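You operate a simulated robot arm through the tools that you are given. There is no shell and no other tool. Be economical: measure what you need, move in short steps, check, and stop when the job is done.

Carry out the task below with a simulated robot arm. There is one attempt and no reset: what you move stays moved.

TASK
Build the stack on the post: orange bump stop, silver bearing, thrust washer.
Fine: in that order from the foot up, each pushed down home.
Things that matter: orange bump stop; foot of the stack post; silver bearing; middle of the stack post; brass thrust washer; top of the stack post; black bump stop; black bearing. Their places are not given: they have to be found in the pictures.

It is judged by the outcome, as a careful person would: the job done as asked, and still so three seconds after it is handed in. It fails if anything else is knocked over, pushed out of place, dropped, spilled or broken.

THE ROBOT
A 7-joint arm with a two-finger parallel gripper, fixed in place. Base frame: the origin is at the foot of the arm, x ahead of it, y to its left, z up; the work surface is at about z = 14. Lengths are in mm, angles in degrees, forces in N, time in s.
With the tool pointing down near the work surface it reaches from about 240 to 620 mm from the base axis. Its first joint turns from -66.0 to 66.0 degrees. Payload 2.6 kg.
Tool frame: the origin (TCP) lies between the finger pads and is the grasp point; the fingertips stand 30 mm ahead of it; z points along the fingers, y is the line along which they close. The gripper opens to 94 mm. The fingers are 28 mm wide and 10 mm thick; the gripper's body (50 by 96 mm) begins 55 mm behind the TCP.
Orientation is told as [roll, pitch, yaw] about the base's x, y, z axes, in that order, counted from this pose: with the fingers straight down and closing along the base's y, the tool's x points along the base's -x, its y along +y and its z along -z.

THE INTERFACE
- The arm moves only by the tool apply_moves. Its argument "moves" is a list that holds one entry, the list of rows, each a list of 7 numbers: the shift along the base's x, y, z in mm, then the turn, a rotation vector about the base's x, y, z in degrees, then the gripper command, from -1 (fully open) to 1 (shut), values between in proportion. In form: [[[dx, dy, dz, ax, ay, az, grip], ...]]. A call has 1 to 10 rows; each row shifts and turns the commanded pose from where the row before left it. A row lasts 0.2 s, in which the tool goes at most 50 mm and 8.6 degrees; a call with a longer step from one row to the next is refused whole, and so is a gripper value outside its range. A pose out of reach is approached as far as the arm can. The call stops where the force on the tool passes 40 N (or 10 N more than at its start, if that is more) or the arm is blocked; 0.2 s more then pass. The fingers move at their own pace (about 72 mm/s each) and stop on an object; they squeeze with about 37 N. The grip force told is the motor's: it shows also when the fingers shut on nothing. Time passes only in rows, and 0.2 s behind the last, so rows that do not move let the fingers close. It gives the time, the measured TCP pose, the force on the tool (base axes), the opening and the grip force at its end, in the units of the frame above (readings bear some noise).
- Cameras (640 x 400 px; columns grow to the right, rows downward): "scene" is fixed at [12, 413.7, 577]; the picture's right is [-0.94, -0.34, 0.00], its down [-0.15, 0.42, -0.89] and it looks along [0.31, -0.84, -0.45] (base axes); focal length 308 px, centre (320, 200). "wrist" rides on the gripper at [-37, 0, -58] in the tool frame; the picture's right is [0.00, -1.00, 0.00], its down [0.97, 0.00, -0.24] and it looks along [0.24, 0.00, 0.97] (tool axes); focal length 218 px, centre (320, 200).
- get_image(camera): a new picture of that camera. No time passes.
- pixel_to_xyz(camera, pixels): for up to 12 pixels [column, row] of the newest picture of that camera ("zoom" is the newest enlarged one), the place [x, y, z] in the base frame of the surface seen there, good to about 2 mm. No time passes.
- close_up(camera, box): a new picture of the part [left, top, right, bottom] of that camera's present view, enlarged. No time passes.
- hand_in(): hands the job in; it is judged then, once.

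Work in short steps. Measure before you move; look again where a grasp or a placing could have gone wrong, and mend it. You have 80 turns and 38 pictures in all, those below and enlarged ones among them. Open the gripper and draw the arm clear of the work before you hand the job in, unless the task says otherwise; then end with one line.

The tools are called after "Emit:" as name(argument=value, ...) on one line, values as JSON. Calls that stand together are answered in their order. apply_moves: Moves the arm, as the interface text tells. Its arguments: {"type":"object","properties":{"moves":{"type":"array","items":{"type":"array","items":{"type":"array","items":{"type":"number"}}}}},"required":["moves"]} The other tools are called the same way: get_image (camera) takes a picture; pixel_to_xyz (camera, pixels) gives the place of the surface under pixels of a picture; close_up (camera, box) takes an enlarged picture of a part of a camera's view; hand_in () hands the job in.

At the start:

```text
t: 0.0
eef_pos: [242.8, -170.1, 448.9]
ee_rot: [0.0, 0.0, 0.0]
wrist_force: [0.0, -0.5, 0.0]
opening: 94.3
grasp_force: 0.1
```

scene: 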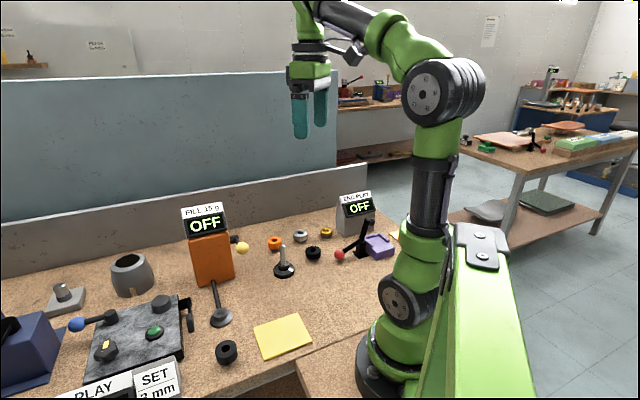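
wrist: 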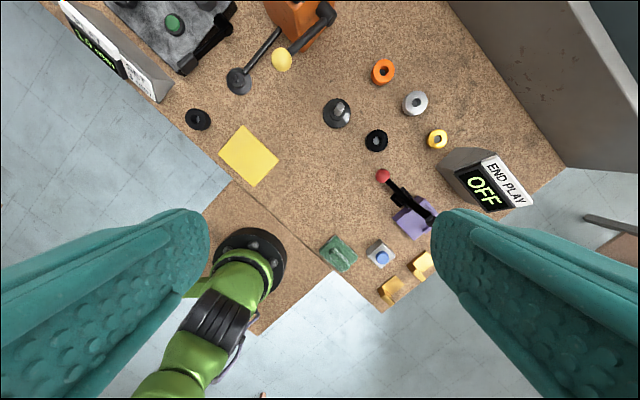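

The pictures show the post at scene (284,262), orange ring (275,243), silver ring (300,236), brass ring (326,232) and black parts. I'll enlarge and measure them.

Emit:
close_up(camera="scene", box=[230, 200, 390, 300])

Emit:
close_up(camera="wrist", box=[300, 40, 460, 140])

Emit:
pixel_to_xyz(camera="wrist", pixels=[[382, 62], [384, 82], [373, 72], [393, 72], [415, 92], [415, 113], [404, 103], [427, 103], [437, 130], [437, 148], [338, 106], [376, 140]])

```text
4.00 times, centred on (310, 250) of scene
```

zoom: 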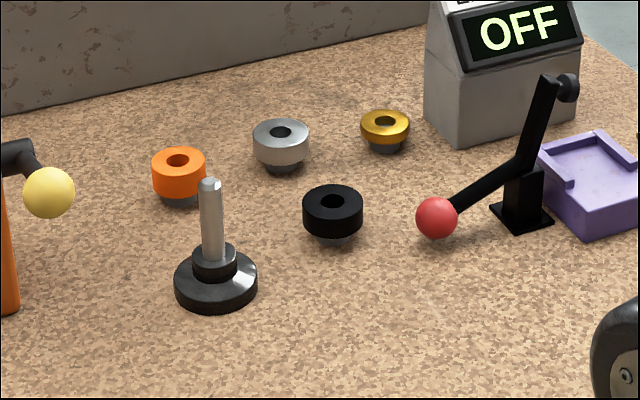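

```text
4.00 times, centred on (380, 90) of wrist
```

zoom: 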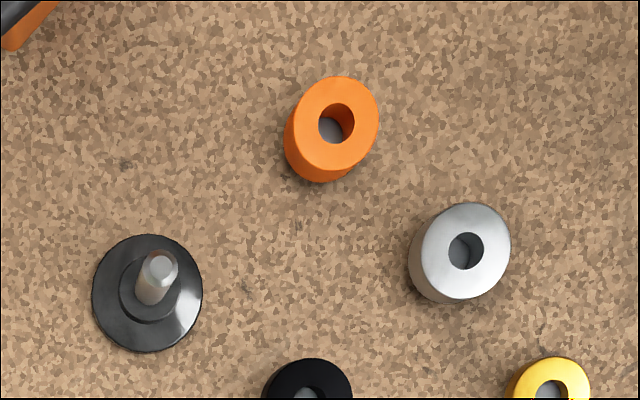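

```text
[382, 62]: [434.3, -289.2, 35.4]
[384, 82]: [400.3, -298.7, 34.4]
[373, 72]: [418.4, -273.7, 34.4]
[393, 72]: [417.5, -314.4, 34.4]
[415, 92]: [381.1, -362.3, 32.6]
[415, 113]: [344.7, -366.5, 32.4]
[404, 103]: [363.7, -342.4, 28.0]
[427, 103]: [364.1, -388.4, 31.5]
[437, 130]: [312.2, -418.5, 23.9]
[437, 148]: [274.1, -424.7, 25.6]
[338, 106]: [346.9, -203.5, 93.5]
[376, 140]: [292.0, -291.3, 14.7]
```

The newest enlarged one is the wrist view; I measure ring rims, holes and the post in it.

Emit:
pixel_to_xyz(camera="zoom", pixels=[[336, 80], [336, 165], [297, 122], [374, 122], [466, 207], [466, 294], [425, 251], [507, 251], [161, 266], [330, 130], [110, 290], [188, 310]])

Emit:
close_up(camera="wrist", box=[340, 90, 500, 190])

```text
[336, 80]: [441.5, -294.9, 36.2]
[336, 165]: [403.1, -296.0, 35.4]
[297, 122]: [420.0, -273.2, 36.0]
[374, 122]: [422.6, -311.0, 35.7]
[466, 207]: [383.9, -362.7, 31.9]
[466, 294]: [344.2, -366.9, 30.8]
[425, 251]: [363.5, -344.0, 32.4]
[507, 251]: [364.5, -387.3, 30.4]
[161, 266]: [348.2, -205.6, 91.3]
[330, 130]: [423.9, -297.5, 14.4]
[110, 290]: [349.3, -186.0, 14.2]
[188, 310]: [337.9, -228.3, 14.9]
```

```text
4.00 times, centred on (420, 140) of wrist
```

zoom: 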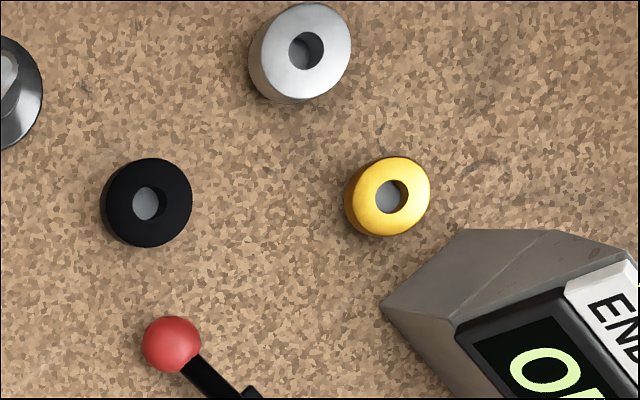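

Emit:
pixel_to_xyz(camera="zoom", pixels=[[392, 160], [390, 232], [352, 196], [427, 196], [148, 162], [148, 243], [110, 202], [189, 202], [392, 197], [304, 50]])

Emit:
apply_moves(moves=[[[40, -25, -45, 0, 0, 0, -1], [40, -25, -45, 0, 0, 0, -1], [40, -25, -45, 0, 0, 0, -1], [40, -25, -45, 0, 0, 0, -1], [20, -22, -40, 0, 0, 0, -1], [0, 0, 0, 0, 0, 0, -1]]])

Emit:
get_image(camera="wrist")

```text
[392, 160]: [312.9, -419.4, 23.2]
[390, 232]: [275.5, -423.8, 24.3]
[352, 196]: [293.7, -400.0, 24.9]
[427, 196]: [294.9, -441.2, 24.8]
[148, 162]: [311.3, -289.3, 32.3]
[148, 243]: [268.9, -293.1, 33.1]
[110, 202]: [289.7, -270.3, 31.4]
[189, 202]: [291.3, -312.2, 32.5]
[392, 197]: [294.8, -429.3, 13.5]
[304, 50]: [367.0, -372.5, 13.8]
```

```text
refused: row 1 steps farther than a row can; nothing moved
```

```text
32 pictures are left
```

wrist: 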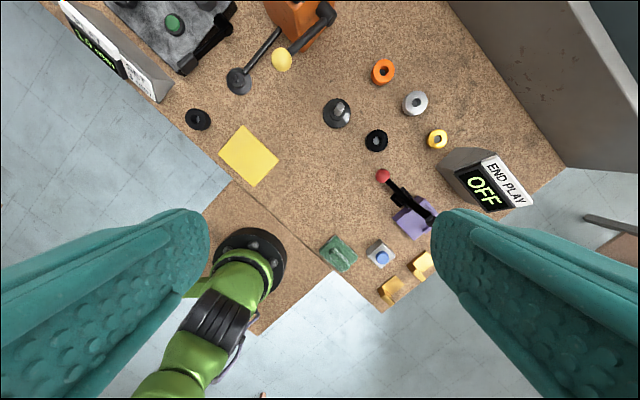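

Steps were over 50 mm; I go to above the orange ring (421,-292) in shorter steps.

Emit:
apply_moves(moves=[[[22.3, -15.3, -33.6, 0, 0, 0, -1], [22.3, -15.3, -33.6, 0, 0, 0, -1], [22.3, -15.3, -33.6, 0, 0, 0, -1], [22.3, -15.3, -33.6, 0, 0, 0, -1], [22.3, -15.3, -33.6, 0, 0, 0, -1], [22.3, -15.3, -33.6, 0, 0, 0, -1], [22.3, -15.3, -33.6, 0, 0, 0, -1], [22.3, -15.3, -33.6, 0, 0, 0, -1], [0, 0, 0, 0, 0, 0, -1]]])

Emit:
get_image(camera="wrist")

```text
t: 2.0
eef_pos: [420.8, -291.9, 180.3]
ee_rot: [0.0, -0.1, 0.0]
wrist_force: [0.2, 0.0, -0.4]
opening: 94.2
grasp_force: 0.0
```

```text
31 pictures are left
```

wrist: 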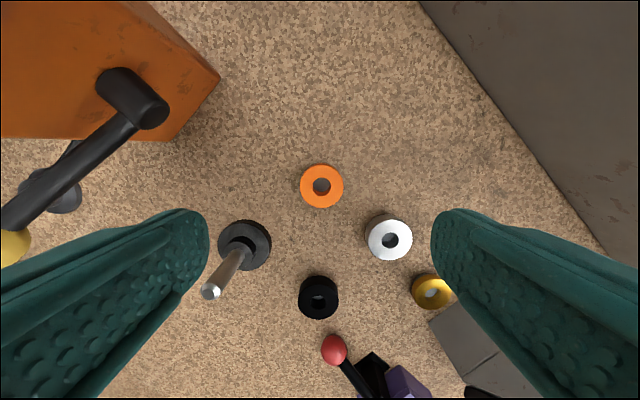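

I'm above the orange ring at (321,186); measure it, the silver one, the post and the dispenser corner.

Emit:
close_up(camera="wrist", box=[200, 150, 440, 300])

Emit:
pixel_to_xyz(camera="wrist", pixels=[[302, 186], [341, 186], [321, 167], [321, 204], [321, 186], [390, 221], [390, 259], [368, 241], [410, 241], [215, 75], [153, 112], [210, 292]])

```text
2.67 times, centred on (320, 225) of wrist
```

zoom: 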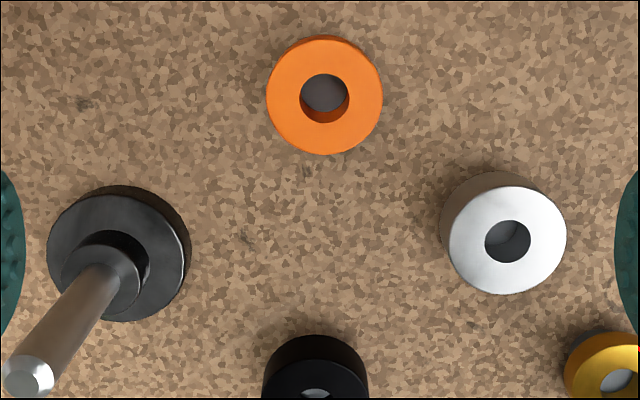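

```text
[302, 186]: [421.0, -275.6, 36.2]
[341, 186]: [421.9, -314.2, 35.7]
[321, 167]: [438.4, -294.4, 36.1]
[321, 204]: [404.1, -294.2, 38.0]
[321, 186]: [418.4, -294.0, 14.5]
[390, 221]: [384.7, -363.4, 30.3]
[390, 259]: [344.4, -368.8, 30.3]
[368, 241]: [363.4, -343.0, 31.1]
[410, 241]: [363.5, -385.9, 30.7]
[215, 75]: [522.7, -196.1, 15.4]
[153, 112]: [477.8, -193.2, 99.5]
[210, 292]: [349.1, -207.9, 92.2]
```

Emit:
pixel_to_xyz(camera="zoom", pixels=[[28, 377], [118, 192], [118, 318], [50, 245], [186, 245], [80, 215], [118, 310], [66, 272], [138, 275], [10, 385], [45, 375], [170, 250]])

```text
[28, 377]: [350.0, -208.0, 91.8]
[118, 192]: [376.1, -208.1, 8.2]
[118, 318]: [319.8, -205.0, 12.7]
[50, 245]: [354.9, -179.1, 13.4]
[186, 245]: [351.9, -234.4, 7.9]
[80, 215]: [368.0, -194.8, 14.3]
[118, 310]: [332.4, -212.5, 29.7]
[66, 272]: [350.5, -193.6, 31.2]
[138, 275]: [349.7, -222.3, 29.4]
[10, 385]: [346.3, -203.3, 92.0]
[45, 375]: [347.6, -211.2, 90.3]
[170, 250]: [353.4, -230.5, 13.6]
```

Emit:
close_up(camera="scene", box=[255, 222, 351, 282])

Emit:
pixel_to_xyz(camera="zoom", pixels=[[133, 175], [135, 160], [135, 188], [290, 145], [290, 115], [470, 100], [470, 118], [185, 270], [175, 295], [180, 310], [185, 330], [180, 120]])

```text
6.67 times, centred on (303, 252) of scene
```

zoom: 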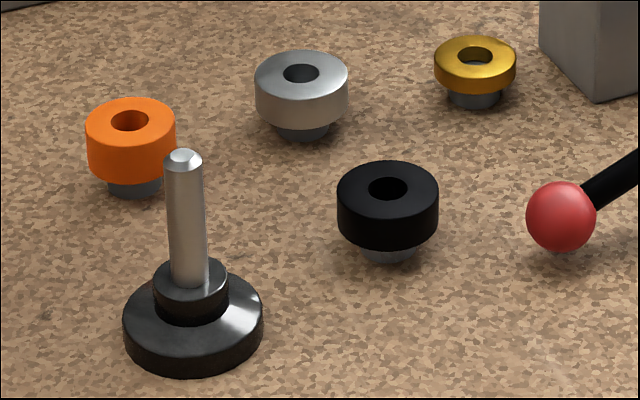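

```text
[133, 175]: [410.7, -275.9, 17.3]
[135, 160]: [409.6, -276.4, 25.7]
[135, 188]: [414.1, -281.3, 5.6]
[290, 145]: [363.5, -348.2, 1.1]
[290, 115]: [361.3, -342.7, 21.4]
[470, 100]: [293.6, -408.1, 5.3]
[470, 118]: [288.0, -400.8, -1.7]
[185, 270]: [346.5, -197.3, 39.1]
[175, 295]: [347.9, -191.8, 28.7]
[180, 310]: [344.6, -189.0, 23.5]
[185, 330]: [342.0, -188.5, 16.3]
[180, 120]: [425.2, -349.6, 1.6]
```

Rings sit on stands with top at z≈14.5; orange spans 14.5–36, its centre (421.3,-294.5). I descend to TCP z 51 and close.

Emit:
apply_moves(moves=[[[0.5, -2.6, -40, 0, 0, 0, -1], [0, 0, -40, 0, 0, 0, -0.6], [0, 0, -30, 0, 0, 0, -0.4], [0, 0, -19.3, 0, 0, 0, -0.4], [0, 0, 0, 0, 0, 0, -0.4], [0, 0, 0, 0, 0, 0, 1], [0, 0, 0, 0, 0, 0, 1], [0, 0, 0, 0, 0, 0, 1]]])

Emit:
get_image(camera="wrist")

```text
t: 3.8
eef_pos: [421.6, -295.1, 51.3]
ee_rot: [0.0, 0.0, 0.0]
wrist_force: [-0.1, 0.2, 0.0]
opening: 39.3
grasp_force: 37.4
```

```text
28 pictures are left
```

wrist: 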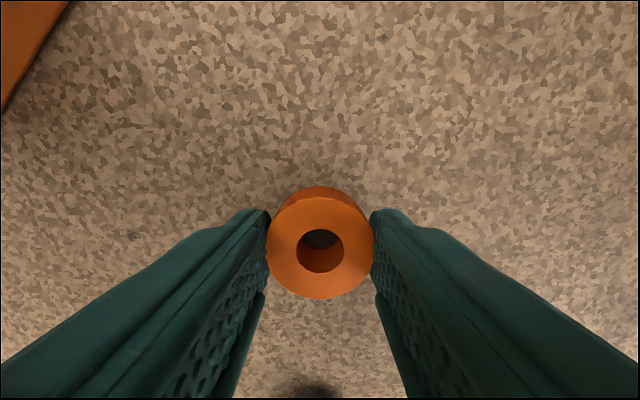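

Gripped at 39.3 mm. Measure the ring's rim to know its centre relative to the tool, then lift.

Emit:
pixel_to_xyz(camera="wrist", pixels=[[320, 200], [320, 295], [270, 248], [370, 248], [320, 226], [320, 277]])

Emit:
apply_moves(moves=[[[0, 0, 20, 0, 0, 0, 1], [0, 0, 40, 0, 0, 0, 1], [0, 0, 40, 0, 0, 0, 1], [0, 0, 10, 0, 0, 0, 1], [0, 0, 0, 0, 0, 0, 1]]])

Emit:
get_image(camera="wrist")

```text
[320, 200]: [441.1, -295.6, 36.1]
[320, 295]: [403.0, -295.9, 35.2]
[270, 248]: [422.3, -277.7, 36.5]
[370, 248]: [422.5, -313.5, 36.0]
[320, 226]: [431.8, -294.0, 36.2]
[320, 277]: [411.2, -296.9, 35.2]
```

```text
t: 5.0
eef_pos: [420.9, -294.1, 162.3]
ee_rot: [0.1, -0.1, 0.0]
wrist_force: [-0.8, 0.1, 0.3]
opening: 39.0
grasp_force: 37.2
```

```text
27 pictures are left
```

wrist: 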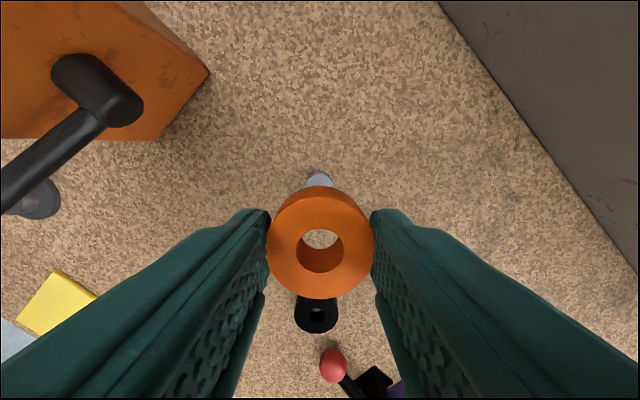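

Ring held; its centre is about +0.7 mm x of TCP. I move to (310,-208) so the post shows right beneath the wrist camera for fine measurement.

Emit:
apply_moves(moves=[[[-27.8, 21.6, 5, 0, 0, 0, 1], [-27.8, 21.6, 0, 0, 0, 0, 1], [-27.8, 21.6, 0, 0, 0, 0, 1], [-27.8, 21.6, 0, 0, 0, 0, 1], [0, 0, 0, 0, 0, 0, 1], [0, 0, 0, 0, 0, 0, 1]]])

Emit:
close_up(camera="wrist", box=[240, 120, 400, 220])

```text
t: 6.4
eef_pos: [308.5, -208.5, 165.3]
ee_rot: [-0.1, 0.1, 0.0]
wrist_force: [-0.7, 0.8, -0.9]
opening: 39.2
grasp_force: 36.3
```

```text
4.00 times, centred on (320, 170) of wrist
```

zoom: 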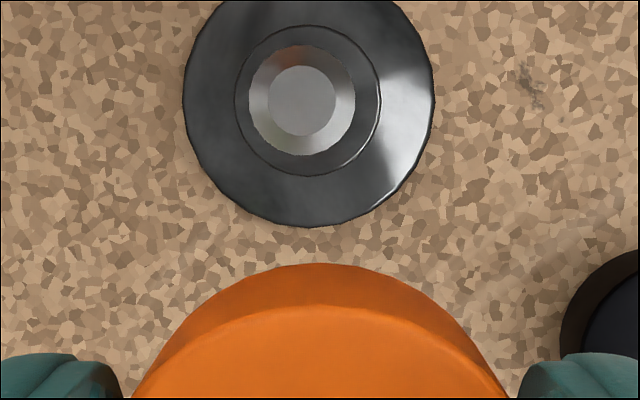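

Emit:
pixel_to_xyz(camera="zoom", pixels=[[304, 101], [304, 48], [304, 153], [250, 101], [354, 101], [308, 30], [308, 172], [239, 100], [378, 100], [184, 102], [432, 102], [304, 68]])

Emit:
apply_moves(moves=[[[0, 0, 0, 0, 0, 0, 1]]])

```text
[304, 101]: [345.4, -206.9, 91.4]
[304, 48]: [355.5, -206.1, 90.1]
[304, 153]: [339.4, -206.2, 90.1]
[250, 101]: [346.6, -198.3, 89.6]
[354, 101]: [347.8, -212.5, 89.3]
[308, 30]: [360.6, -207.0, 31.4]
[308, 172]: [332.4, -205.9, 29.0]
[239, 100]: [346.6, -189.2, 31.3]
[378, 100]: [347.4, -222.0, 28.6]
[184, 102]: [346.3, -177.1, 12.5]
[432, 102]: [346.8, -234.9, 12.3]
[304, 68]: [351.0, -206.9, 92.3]
```

```text
t: 6.8
eef_pos: [309.2, -208.5, 165.2]
ee_rot: [0.0, 0.1, 0.0]
wrist_force: [0.2, 0.0, -0.2]
opening: 39.4
grasp_force: 37.6
```

Post centre is (+37.5,+2.3) from the TCP and the ring's is +1.1 in x, so I shift (36.4, 2.3), and lower to just above the post top.

Emit:
apply_moves(moves=[[[18.2, 1.2, 0, 0, 0, 0, 1], [18.2, 1.1, 0, 0, 0, 0, 1], [0, 0, -15, 0, 0, 0, 1], [0, 0, -15, 0, 0, 0, 1], [0, 0, 0, 0, 0, 0, 1], [0, 0, 0, 0, 0, 0, 1]]])

Emit:
close_up(camera="wrist", box=[240, 180, 400, 280])

Emit:
close_up(camera="scene", box=[240, 200, 336, 290])

```text
t: 8.2
eef_pos: [345.2, -204.8, 136.0]
ee_rot: [0.0, 0.1, 0.0]
wrist_force: [1.1, 0.5, -0.2]
opening: 39.3
grasp_force: 37.1
```

```text
4.00 times, centred on (320, 230) of wrist
```

zoom: 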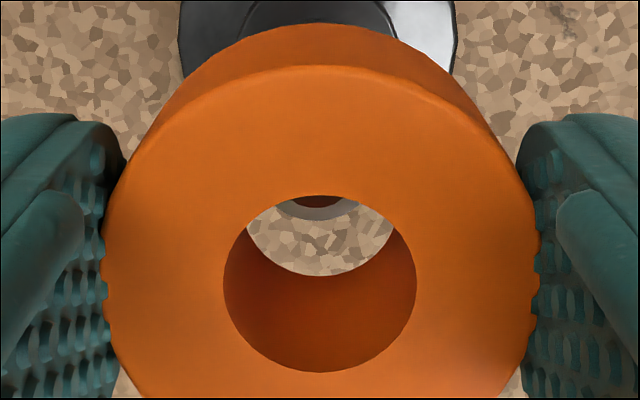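

```text
4.44 times, centred on (288, 245) of scene
```

zoom: 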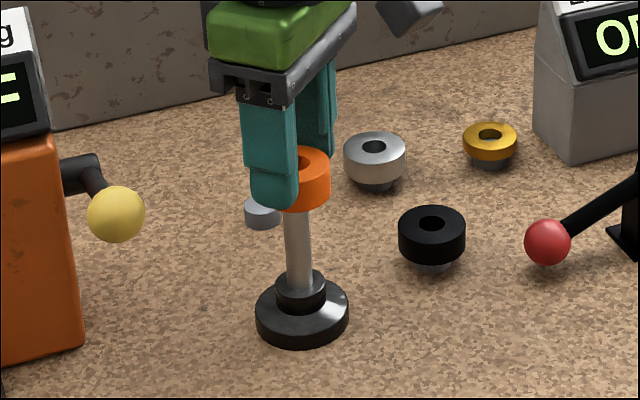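

Through the hole the post top shows at zoom (318,205), centred in y and within about 1 mm in x. I lower gently and read the force.

Emit:
apply_moves(moves=[[[0, 0, -5, 0, 0, 0, 1], [0, 0, -5, 0, 0, 0, 1], [0, 0, -5, 0, 0, 0, 1], [0, 0, -5, 0, 0, 0, 1], [0, 0, 0, 0, 0, 0, 1]]])

Emit:
close_up(camera="wrist", box=[240, 180, 400, 280])

```text
t: 9.4
eef_pos: [345.9, -206.7, 114.6]
ee_rot: [0.0, -0.1, 0.0]
wrist_force: [2.3, 0.9, 1.0]
opening: 39.6
grasp_force: 36.6
```

```text
4.00 times, centred on (320, 230) of wrist
```

zoom: 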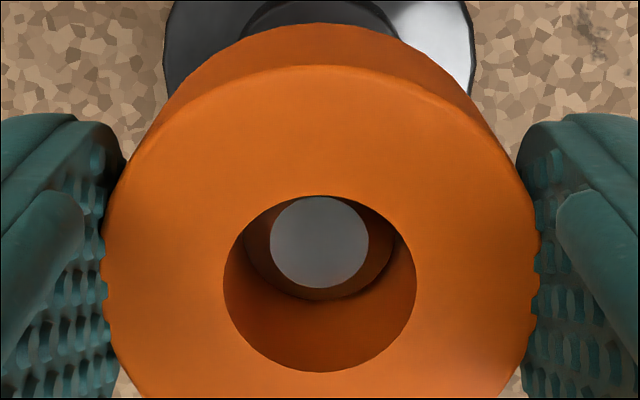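

The post has entered the bore with small forces. I lower on to near the boss.

Emit:
apply_moves(moves=[[[0.3, 0, -10, 0, 0, 0, 1], [0, 0, -10, 0, 0, 0, 1], [0, 0, -10, 0, 0, 0, 1], [0, 0, -8, 0, 0, 0, 1], [0, 0, -5, 0, 0, 0, 1], [0, 0, 0, 0, 0, 0, 1]]])

```text
t: 10.8
eef_pos: [346.5, -204.9, 72.5]
ee_rot: [0.0, 0.1, 0.1]
wrist_force: [0.4, 0.0, 0.4]
opening: 39.4
grasp_force: 37.0
```

Emit:
apply_moves(moves=[[[0, 0, -2, 0, 0, 0, 1], [0, 0, -2, 0, 0, 0, 1], [0, 0, -1.5, 0, 0, 0, 1], [0, 0, -1.5, 0, 0, 0, 1], [0, 0, -1, 0, 0, 0, 1], [0, 0, 0, 0, 0, 0, 1]]])

Emit:
close_up(camera="scene", box=[240, 200, 336, 290])

```text
t: 12.0
eef_pos: [346.8, -205.5, 67.8]
ee_rot: [0.0, -0.1, -0.1]
wrist_force: [-2.5, 1.4, 4.0]
opening: 39.4
grasp_force: 37.0
stopped in row 5: the force on the tool passed its limit (the readings are from after the stop); the commanded pose is now the measured one
```

```text
4.44 times, centred on (288, 245) of scene
```

zoom: 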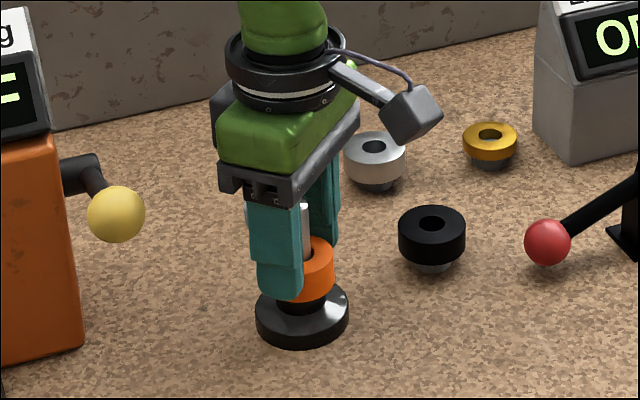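

It bottomed at TCP 67.8 (ring underside ≈ 30.5, the boss top). Release and rise, moving back to view.

Emit:
apply_moves(moves=[[[0, 0, 0, 0, 0, 0, -0.3], [0, 0, 0, 0, 0, 0, -0.3], [0, 0, 30, 0, 0, 0, -0.3], [0, 0, 40, 0, 0, 0, -0.3], [0, 0, 40, 0, 0, 0, -0.3], [-37, -3, 0, 0, 0, 0, -0.3], [0, 0, 0, 0, 0, 0, -0.3], [0, 0, 0, 0, 0, 0, -0.3]]])

Emit:
get_image(camera="wrist")

Emit:
close_up(camera="scene", box=[240, 220, 336, 280])

```text
t: 13.8
eef_pos: [306.9, -209.8, 177.9]
ee_rot: [0.0, -0.1, -0.1]
wrist_force: [-0.7, -0.1, -0.1]
opening: 61.2
grasp_force: 0.1
```

```text
21 pictures are left
```

wrist: 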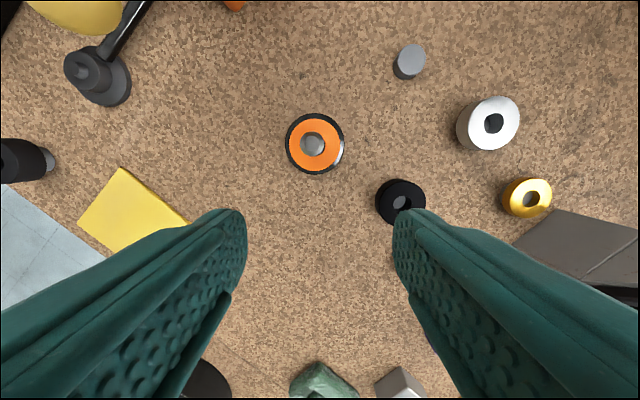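

```text
6.67 times, centred on (288, 250) of scene
```

zoom: 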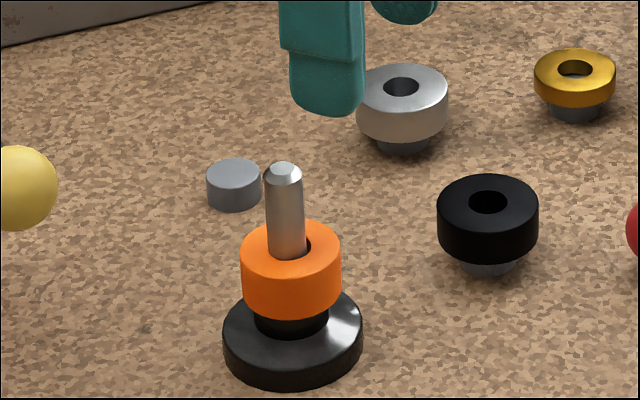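

Orange is seated on the boss. Next I move over the silver bearing at about (364,-365) and refine.

Emit:
apply_moves(moves=[[[14, -39, 0, 0, 0, 0, -0.5], [14, -39, 0, 0, 0, 0, -0.5], [14, -39, 0, 0, 0, 0, -0.5], [14, -38.5, 0, 0, 0, 0, -0.5], [0, 0, -40, 0, 0, 0, -0.5], [0, 0, 0, 0, 0, 0, -0.5], [0, 0, 0, 0, 0, 0, -0.5]]])

Emit:
close_up(camera="wrist", box=[240, 150, 400, 250])

Emit:
pixel_to_xyz(camera="zoom", pixels=[[320, 200]])

```text
t: 15.4
eef_pos: [364.5, -362.3, 136.6]
ee_rot: [0.1, -0.1, -0.1]
wrist_force: [0.2, -0.5, 0.2]
opening: 70.3
grasp_force: 0.0
```

```text
4.00 times, centred on (320, 200) of wrist
```

zoom: 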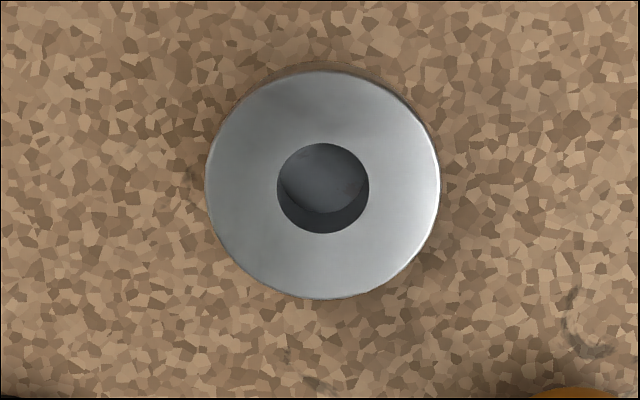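

```text
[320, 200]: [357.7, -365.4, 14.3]
```

Ring is centred within 1 mm (shift -0.8,-0.6). Descend to TCP 50 and grip.

Emit:
apply_moves(moves=[[[-0.8, -0.6, -40, 0, 0, 0, -0.5], [0, 0, -30, 0, 0, 0, -0.5], [0, 0, -16.8, 0, 0, 0, -0.5], [0, 0, 0, 0, 0, 0, -0.5], [0, 0, 0, 0, 0, 0, 1], [0, 0, 0, 0, 0, 0, 1], [0, 0, 0, 0, 0, 0, 1]]])

```text
t: 17.0
eef_pos: [364.2, -365.0, 51.6]
ee_rot: [0.0, -0.2, -0.1]
wrist_force: [-0.3, 0.3, 0.3]
opening: 43.7
grasp_force: 36.6
```

Gripped at 43.7 mm. Lift and carry to the viewing place beside the post.

Emit:
apply_moves(moves=[[[0, 0, 20, 0, 0, 0, 1], [0, 0, 40, 0, 0, 0, 1], [0, 0, 40, 0, 0, 0, 1], [0, 0, 15, 0, 0, 0, 1], [-13.5, 39.4, 0, 0, 0, 0, 1], [-13.5, 39.4, 0, 0, 0, 0, 1], [-13.5, 39.4, 0, 0, 0, 0, 1], [-13.5, 39.4, 0, 0, 0, 0, 1], [0, 0, 0, 0, 0, 0, 1], [0, 0, 0, 0, 0, 0, 1]]])

Emit:
get_image(camera="wrist")

Emit:
close_up(camera="wrist", box=[240, 120, 400, 220])

```text
t: 19.2
eef_pos: [312.7, -206.3, 168.1]
ee_rot: [0.0, 0.0, -0.1]
wrist_force: [0.5, -0.5, -1.4]
opening: 43.8
grasp_force: 37.1
```

```text
18 pictures are left
```

wrist: 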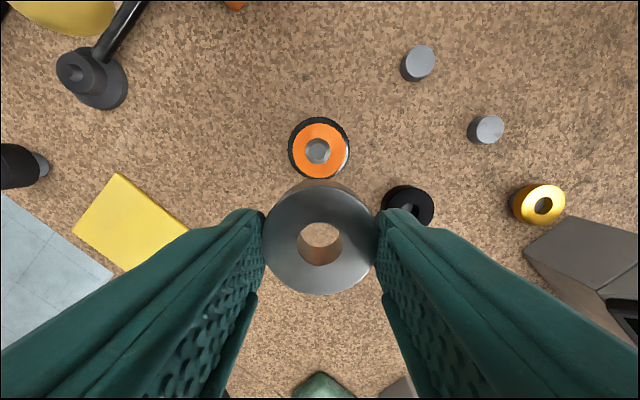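

```text
4.00 times, centred on (320, 170) of wrist
```

zoom: 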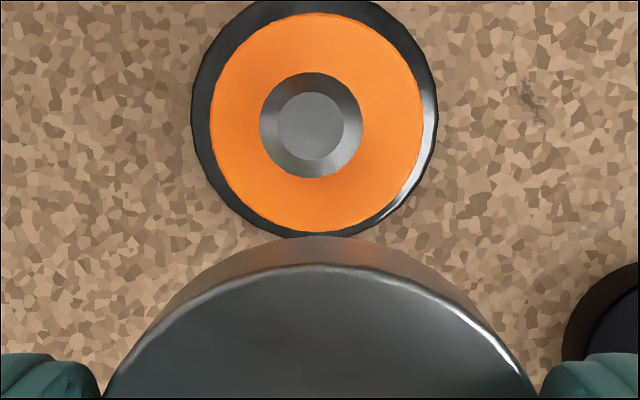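

Post centre is +33.8 x, +1.2 y from the TCP; ring centre about +0.7 x. Shift accordingly and lower until just above the post.

Emit:
apply_moves(moves=[[[16.5, 0.7, 0, 0, 0, 0, 1], [16.6, 0.7, 0, 0, 0, 0, 1], [0, 0, -15, 0, 0, 0, 1], [0, 0, -15, 0, 0, 0, 1], [0, 0, 0, 0, 0, 0, 1], [0, 0, 0, 0, 0, 0, 1]]])

Emit:
close_up(camera="wrist", box=[240, 180, 400, 280])

```text
t: 20.6
eef_pos: [344.8, -206.8, 134.2]
ee_rot: [0.0, -0.2, -0.2]
wrist_force: [-0.7, 0.9, -1.7]
opening: 43.9
grasp_force: 37.2
```

```text
4.00 times, centred on (320, 230) of wrist
```

zoom: 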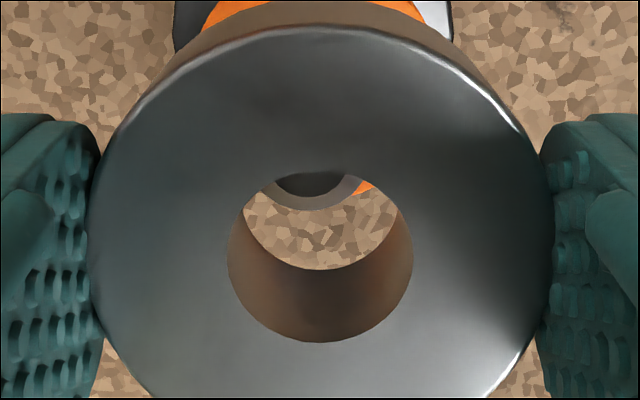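

The post appears about 1 mm toward +y and ~0.5 mm toward +x of the bore; I correct and lower 20 mm gently.

Emit:
apply_moves(moves=[[[0.5, 1.1, 0, 0, 0, 0, 1], [0, 0, -4, 0, 0, 0, 1], [0, 0, -5, 0, 0, 0, 1], [0, 0, -5, 0, 0, 0, 1], [0, 0, -5, 0, 0, 0, 1], [0, 0, 0, 0, 0, 0, 1]]])

Emit:
close_up(camera="wrist", box=[240, 180, 400, 280])

```text
t: 22.0
eef_pos: [344.6, -204.2, 117.7]
ee_rot: [0.0, -0.2, 0.0]
wrist_force: [6.9, 0.2, 1.9]
opening: 43.6
grasp_force: 36.5
```

```text
4.00 times, centred on (320, 230) of wrist
```

zoom: 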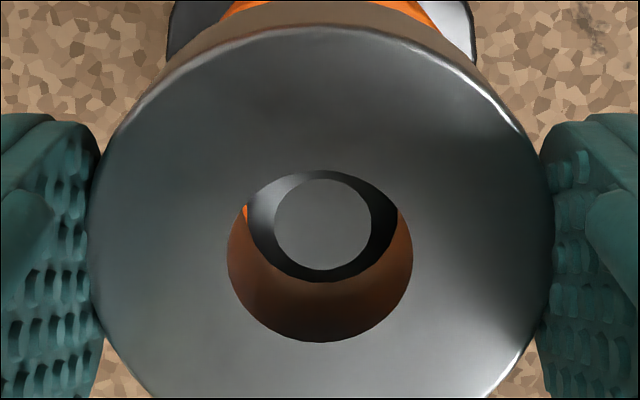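

Post is in the bore; side force of +6.9 N says ease toward +x. I shift slightly and lower.

Emit:
apply_moves(moves=[[[0.7, 0, 0, 0, 0, 0, 1], [0, 0, -5, 0, 0, 0, 1], [0, 0, -5, 0, 0, 0, 1], [0, 0, -5, 0, 0, 0, 1], [0, 0, -5, 0, 0, 0, 1], [0, 0, 0, 0, 0, 0, 1]]])

```text
t: 23.4
eef_pos: [344.9, -205.3, 98.3]
ee_rot: [-0.1, -0.1, -0.2]
wrist_force: [6.0, 1.6, 0.9]
opening: 43.7
grasp_force: 36.8
```

Emit:
apply_moves(moves=[[[1, 0, -2, 0, 0, 0, 1], [0, 0, -3, 0, 0, 0, 1], [0, 0, -2, 0, 0, 0, 1], [0, 0, -2, 0, 0, 0, 1], [0, 0, -2, 0, 0, 0, 1], [0, 0, -1, 0, 0, 0, 1], [0, 0, -1, 0, 0, 0, 1], [0, 0, 0, 0, 0, 0, 1]]])

Emit:
close_up(camera="scene", box=[240, 220, 336, 280])

```text
t: 25.2
eef_pos: [347.1, -204.4, 83.9]
ee_rot: [0.0, -0.4, -0.1]
wrist_force: [-2.0, 0.2, 29.4]
opening: 43.9
grasp_force: 36.6
```

```text
6.67 times, centred on (288, 250) of scene
```

zoom: 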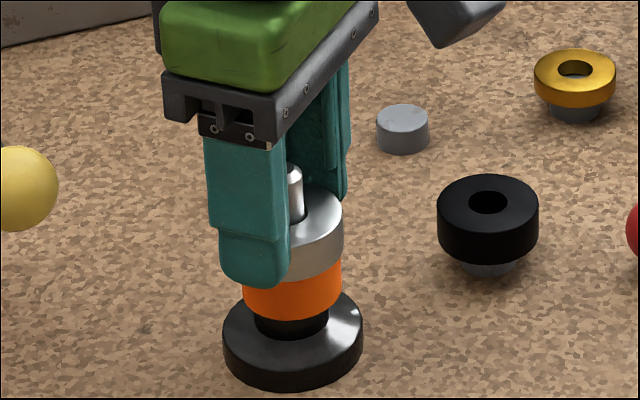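

Bearing rests on the orange stop with 29 N. Release, rise, and look.

Emit:
apply_moves(moves=[[[0, 0, 0, 0, 0, 0, -0.4], [0, 0, 0, 0, 0, 0, -0.4], [0, 0, 30, 0, 0, 0, -0.4], [0, 0, 40, 0, 0, 0, -0.4], [0, 0, 30, 0, 0, 0, -0.4], [-37, -3, 0, 0, 0, 0, -0.4], [0, 0, 0, 0, 0, 0, -0.4], [0, 0, 0, 0, 0, 0, -0.4]]])

Emit:
close_up(camera="scene", box=[240, 220, 336, 280])

Emit:
get_image(camera="wrist")

```text
t: 27.0
eef_pos: [306.4, -205.5, 185.0]
ee_rot: [-0.1, -0.2, -0.1]
wrist_force: [0.4, -0.2, -0.1]
opening: 65.6
grasp_force: 0.0
```

```text
6.67 times, centred on (288, 250) of scene
```

zoom: 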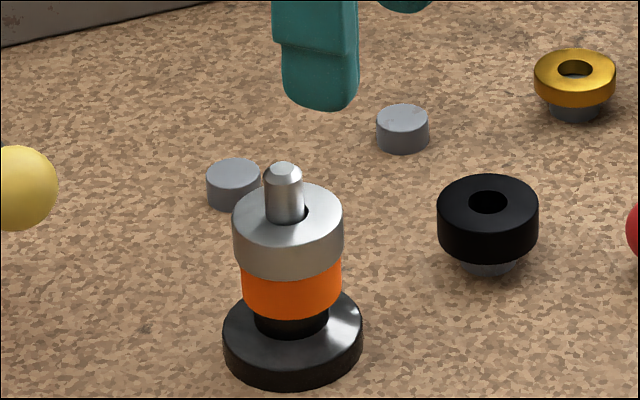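

```text
12 pictures are left
```

wrist: 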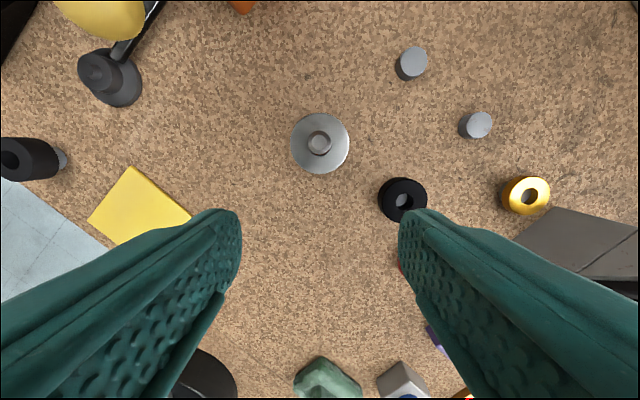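

Silver is home. Brass washer is close to the END PLAY box; measure its clearance.

Emit:
pixel_to_xyz(camera="wrist", pixels=[[558, 207], [519, 245], [600, 218], [635, 228], [580, 260], [540, 226], [526, 177], [526, 214], [503, 195], [549, 195], [405, 265], [600, 275]])

Emit:
close_up(camera="scene", box=[300, 180, 420, 270])

```text
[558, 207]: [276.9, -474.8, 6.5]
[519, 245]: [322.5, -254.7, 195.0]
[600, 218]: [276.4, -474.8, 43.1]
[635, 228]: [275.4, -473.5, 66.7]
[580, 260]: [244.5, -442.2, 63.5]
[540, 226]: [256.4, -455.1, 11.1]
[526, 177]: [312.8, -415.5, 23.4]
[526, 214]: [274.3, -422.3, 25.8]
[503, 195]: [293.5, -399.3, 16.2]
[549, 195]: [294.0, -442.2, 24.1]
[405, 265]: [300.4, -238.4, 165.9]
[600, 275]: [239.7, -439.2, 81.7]
```

```text
4.44 times, centred on (360, 225) of scene
```

zoom: 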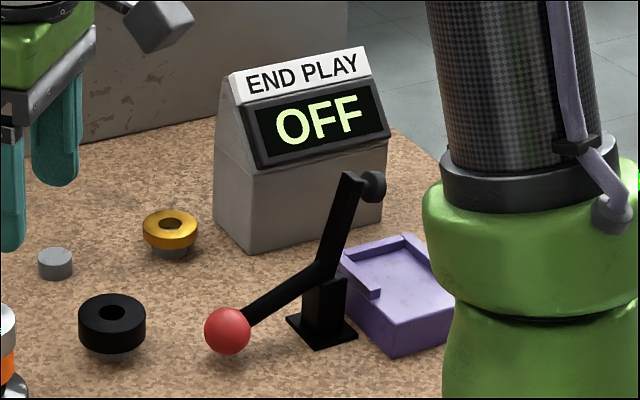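

Emit:
pixel_to_xyz(camera="zoom", pixels=[[228, 330], [300, 280], [350, 180], [373, 185], [300, 320], [230, 85], [365, 60], [255, 150], [218, 210], [250, 245], [380, 205]])

```text
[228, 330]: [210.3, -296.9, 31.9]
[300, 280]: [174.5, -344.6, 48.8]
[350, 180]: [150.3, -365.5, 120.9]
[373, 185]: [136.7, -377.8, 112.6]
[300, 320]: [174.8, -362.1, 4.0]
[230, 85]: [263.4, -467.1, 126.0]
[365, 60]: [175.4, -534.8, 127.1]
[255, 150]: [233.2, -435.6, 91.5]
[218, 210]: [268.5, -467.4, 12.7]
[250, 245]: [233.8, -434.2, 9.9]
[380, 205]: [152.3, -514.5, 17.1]
```

Box is 127 high with its face parallel to (1,-1), 50 mm from the washer; I yaw +45° so the gripper closes parallel to the face, and move above the washer.

Emit:
apply_moves(moves=[[[-2.4, -35.8, 0, 0, 0, 7.5, -0.4], [-2.4, -35.8, 0, 0, 0, 7.5, -0.4], [-2.4, -35.8, 0, 0, 0, 7.5, -0.4], [-2.4, -35.8, 0, 0, 0, 7.5, -0.4], [-2.4, -35.8, 0, 0, 0, 7.5, -0.4], [-2.4, -35.8, 0, 0, 0, 7.5, -0.4], [0, 0, 0, 0, 0, 0, -0.4], [0, 0, 0, 0, 0, 0, -0.4]]])

Emit:
get_image(camera="wrist")

```text
t: 28.8
eef_pos: [294.4, -423.1, 184.3]
ee_rot: [0.0, -0.1, 45.0]
wrist_force: [-1.3, -0.2, 0.4]
opening: 65.9
grasp_force: 0.1
```

```text
10 pictures are left
```

wrist: 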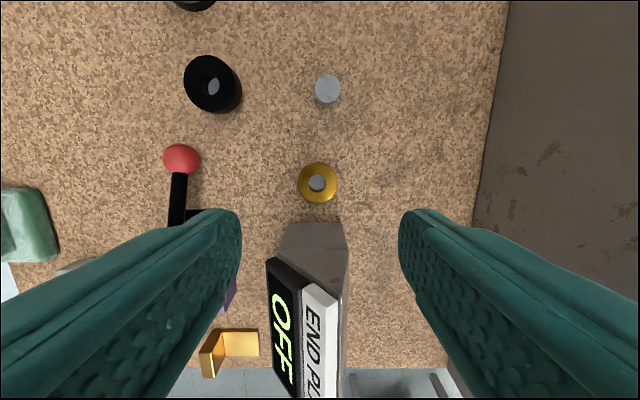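

Washer at (317.5,183): shift (-1.2,+2.4) and descend to TCP 60, then 48 and grip (fingers straddle, away from the box).

Emit:
apply_moves(moves=[[[-1.2, 2.4, -40, 0, 0, 0, -0.4], [0, 0, -40, 0, 0, 0, -0.4], [0, 0, -35, 0, 0, 0, -0.4], [0, 0, -10, 0, 0, 0, -0.4], [0, 0, -11, 0, 0, 0, -0.4], [0, 0, 0, 0, 0, 0, -0.4], [0, 0, 0, 0, 0, 0, 1], [0, 0, 0, 0, 0, 0, 1], [0, 0, 0, 0, 0, 0, 1]]])

Emit:
get_image(camera="wrist")

```text
t: 30.8
eef_pos: [295.0, -421.5, 46.8]
ee_rot: [0.0, -0.1, 45.0]
wrist_force: [-0.1, 0.3, -0.3]
opening: 41.1
grasp_force: 37.4
```

```text
9 pictures are left
```

wrist: 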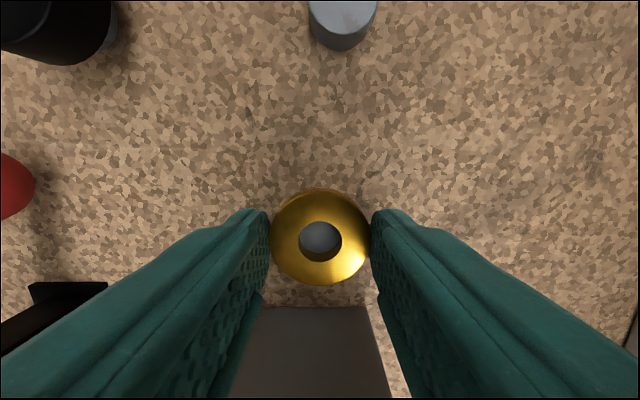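

Washer gripped at 41.1 mm. Lift, then carry back to the viewing place with yaw undone.

Emit:
apply_moves(moves=[[[0, 0, 20, 0, 0, 0, 1], [0, 0, 40, 0, 0, 0, 1], [0, 0, 40, 0, 0, 0, 1], [0, 0, 32, 0, 0, 0, 1]]])

Emit:
apply_moves(moves=[[[2.7, 35.5, 0, 0, 0, -7.5, 1], [2.7, 35.5, 0, 0, 0, -7.5, 1], [2.7, 35.5, 0, 0, 0, -7.5, 1], [2.7, 35.5, 0, 0, 0, -7.5, 1], [2.7, 35.5, 0, 0, 0, -7.5, 1], [2.7, 35.5, 0, 0, 0, -7.5, 1], [0, 0, 0, 0, 0, 0, 1], [0, 0, 0, 0, 0, 0, 1]]])

Emit:
close_up(camera="wrist", box=[216, 105, 424, 305])

```text
t: 31.8
eef_pos: [293.1, -421.4, 179.6]
ee_rot: [0.0, 0.0, 44.9]
wrist_force: [1.0, -0.1, -0.3]
opening: 41.0
grasp_force: 36.9
```

```text
t: 33.6
eef_pos: [310.2, -206.7, 178.0]
ee_rot: [0.0, -0.1, -0.1]
wrist_force: [-0.7, 0.2, -0.3]
opening: 41.2
grasp_force: 37.2
```

```text
2.00 times, centred on (320, 205) of wrist
```

zoom: 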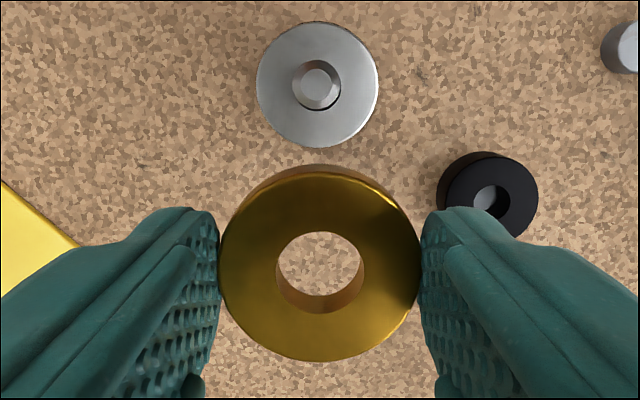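

Post is +36.7 x, +1.3 y from the TCP, and earlier seatings suggest ~+0.7 bias. I shift (37.3, 2.0) and lower to z≈136.

Emit:
apply_moves(moves=[[[18.6, 1, 0, 0, 0, 0, 1], [18.7, 1, 0, 0, 0, 0, 1], [0, 0, -22, 0, 0, 0, 1], [0, 0, -22, 0, 0, 0, 1], [0, 0, 0, 0, 0, 0, 1], [0, 0, 0, 0, 0, 0, 1]]])

Emit:
close_up(camera="wrist", box=[240, 180, 400, 280])

```text
t: 35.0
eef_pos: [347.5, -204.7, 135.3]
ee_rot: [0.0, -0.1, -0.1]
wrist_force: [-0.1, 0.7, 0.3]
opening: 40.8
grasp_force: 37.1
```

```text
4.00 times, centred on (320, 230) of wrist
```

zoom: 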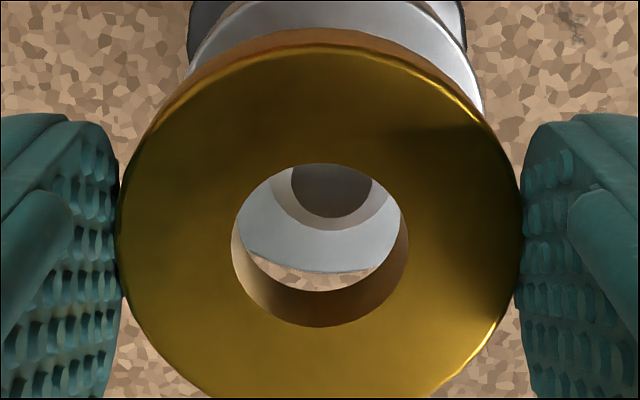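

The post shows ~1.4 mm toward -y of the bore (zoom col 333 vs 321); x gap looks right. Shift dy -1.3 and lower.

Emit:
apply_moves(moves=[[[0, -1.3, 0, 0, 0, 0, 1], [0, 0, -4, 0, 0, 0, 1], [0, 0, -5, 0, 0, 0, 1], [0, 0, -5, 0, 0, 0, 1], [0, 0, -3, 0, 0, 0, 1], [0, 0, 0, 0, 0, 0, 1]]])

Emit:
close_up(camera="wrist", box=[240, 180, 400, 280])

```text
t: 36.4
eef_pos: [347.3, -205.8, 117.2]
ee_rot: [0.0, 0.0, -0.2]
wrist_force: [0.4, -0.2, -0.4]
opening: 41.2
grasp_force: 36.9
```

```text
4.00 times, centred on (320, 230) of wrist
```

zoom: 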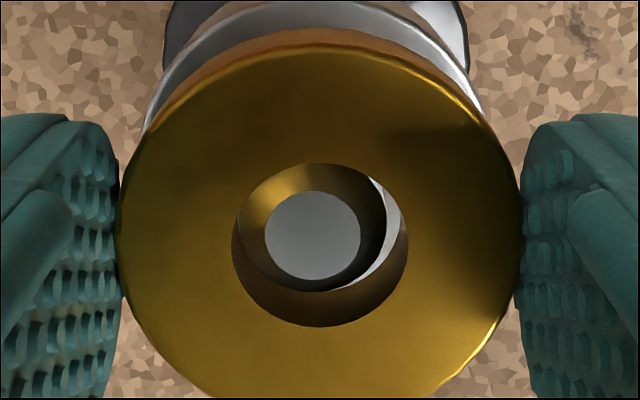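

In the bore with no side force. Ease dy +0.5 and lower to home.

Emit:
apply_moves(moves=[[[0, 0.5, -4, 0, 0, 0, 1], [0, 0, -4, 0, 0, 0, 1], [0, 0, -3, 0, 0, 0, 1], [0, 0, -2, 0, 0, 0, 1], [0, 0, -1, 0, 0, 0, 1], [0, 0, -1, 0, 0, 0, 1], [0, 0, 0, 0, 0, 0, 1]]])

Emit:
close_up(camera="scene", box=[240, 220, 336, 280])

```text
t: 38.0
eef_pos: [348.0, -206.9, 102.7]
ee_rot: [0.0, -0.2, -0.2]
wrist_force: [-0.6, 0.4, -0.4]
opening: 41.2
grasp_force: 37.0
```

```text
6.67 times, centred on (288, 250) of scene
```

zoom: 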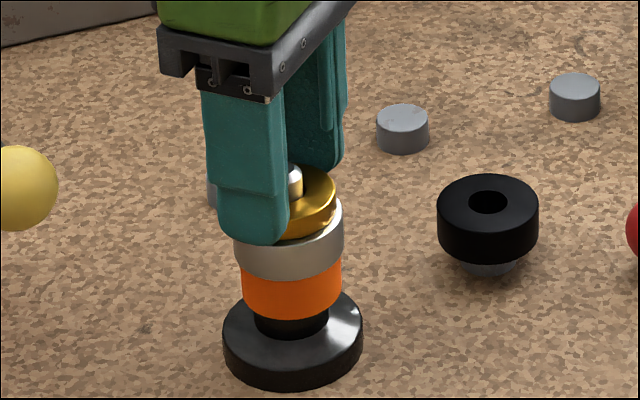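

No contact force yet; I go down in small steps until it bears.

Emit:
apply_moves(moves=[[[0, 0, -0.7, 0, 0, 0, 1], [0, 0, -0.7, 0, 0, 0, 1], [0, 0, -0.7, 0, 0, 0, 1], [0, 0, -0.7, 0, 0, 0, 1], [0, 0, 0, 0, 0, 0, 1]]])

```text
t: 39.2
eef_pos: [347.3, -206.4, 102.4]
ee_rot: [-0.1, -0.4, -0.1]
wrist_force: [0.5, 4.5, 29.4]
opening: 41.0
grasp_force: 37.3
```

It bears with 29 N. Release and withdraw up, then look.

Emit:
apply_moves(moves=[[[0, 0, 0, 0, 0, 0, -0.3], [0, 0, 0, 0, 0, 0, -0.3], [0, 0, 30, 0, 0, 0, -0.3], [0, 0, 40, 0, 0, 0, -0.3], [0, 0, 20, 0, 0, 0, -0.3], [-37, 0, 0, 0, 0, 0, -0.3], [0, 0, 0, 0, 0, 0, -0.3], [0, 0, 0, 0, 0, 0, -0.3]]])

Emit:
close_up(camera="scene", box=[250, 230, 330, 280])

Emit:
pixel_to_xyz(camera="zoom", pixels=[[270, 160], [270, 185], [270, 230], [270, 280], [270, 320], [230, 130], [330, 130], [270, 110]])

```text
t: 41.0
eef_pos: [310.6, -206.3, 190.4]
ee_rot: [0.1, 0.0, -0.1]
wrist_force: [0.4, 0.0, 0.0]
opening: 61.1
grasp_force: 0.1
```

```text
8.00 times, centred on (290, 255) of scene
```

zoom: 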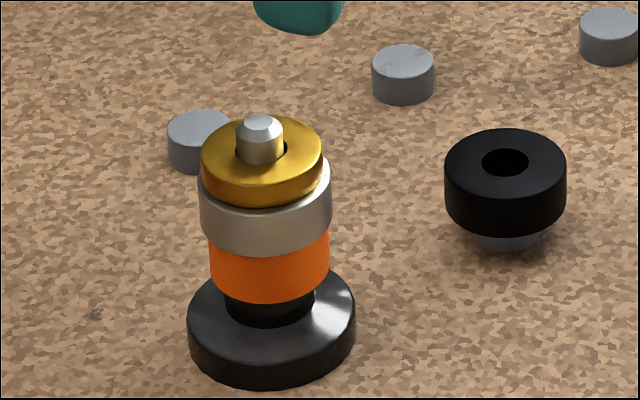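

```text
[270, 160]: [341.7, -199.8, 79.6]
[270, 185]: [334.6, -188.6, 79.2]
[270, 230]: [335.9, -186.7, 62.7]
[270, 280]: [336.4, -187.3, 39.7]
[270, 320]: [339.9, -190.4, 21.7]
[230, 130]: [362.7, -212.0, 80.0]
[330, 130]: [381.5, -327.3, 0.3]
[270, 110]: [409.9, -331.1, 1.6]
```

All three rings sit flush, with the washer top level at z≈79.5 as the heights predict. I draw the arm further up and hand in.

Emit:
apply_moves(moves=[[[0, 0, 40, 0, 0, 0, -1], [0, 0, 40, 0, 0, 0, -1], [0, 0, 40, 0, 0, 0, -1], [-20, 10, 30, 0, 0, 0, -1], [0, 0, 0, 0, 0, 0, -1]]])

Emit:
get_image(camera="scene")

```text
t: 42.2
eef_pos: [291.0, -193.8, 340.0]
ee_rot: [0.0, -0.2, -0.1]
wrist_force: [-0.1, -0.1, -0.3]
opening: 93.9
grasp_force: 0.0
```

```text
3 pictures are left
```

scene: 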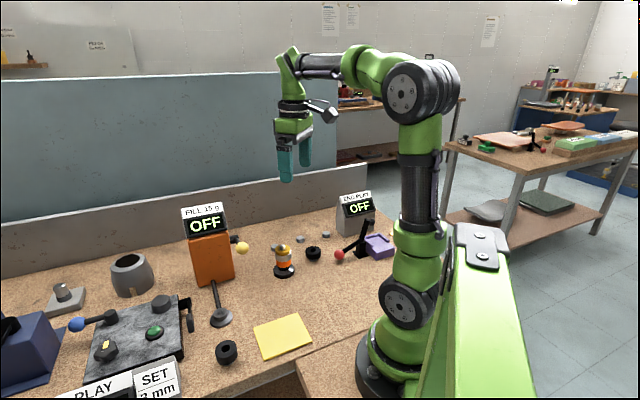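

Emit:
hand_in()

```text
The job is handed in.
```

The stack is on the post, from the foot up: orange bump stop, silver bearing, brass thrust washer. Each is pushed down home, nothing else was disturbed, and the job is handed in.
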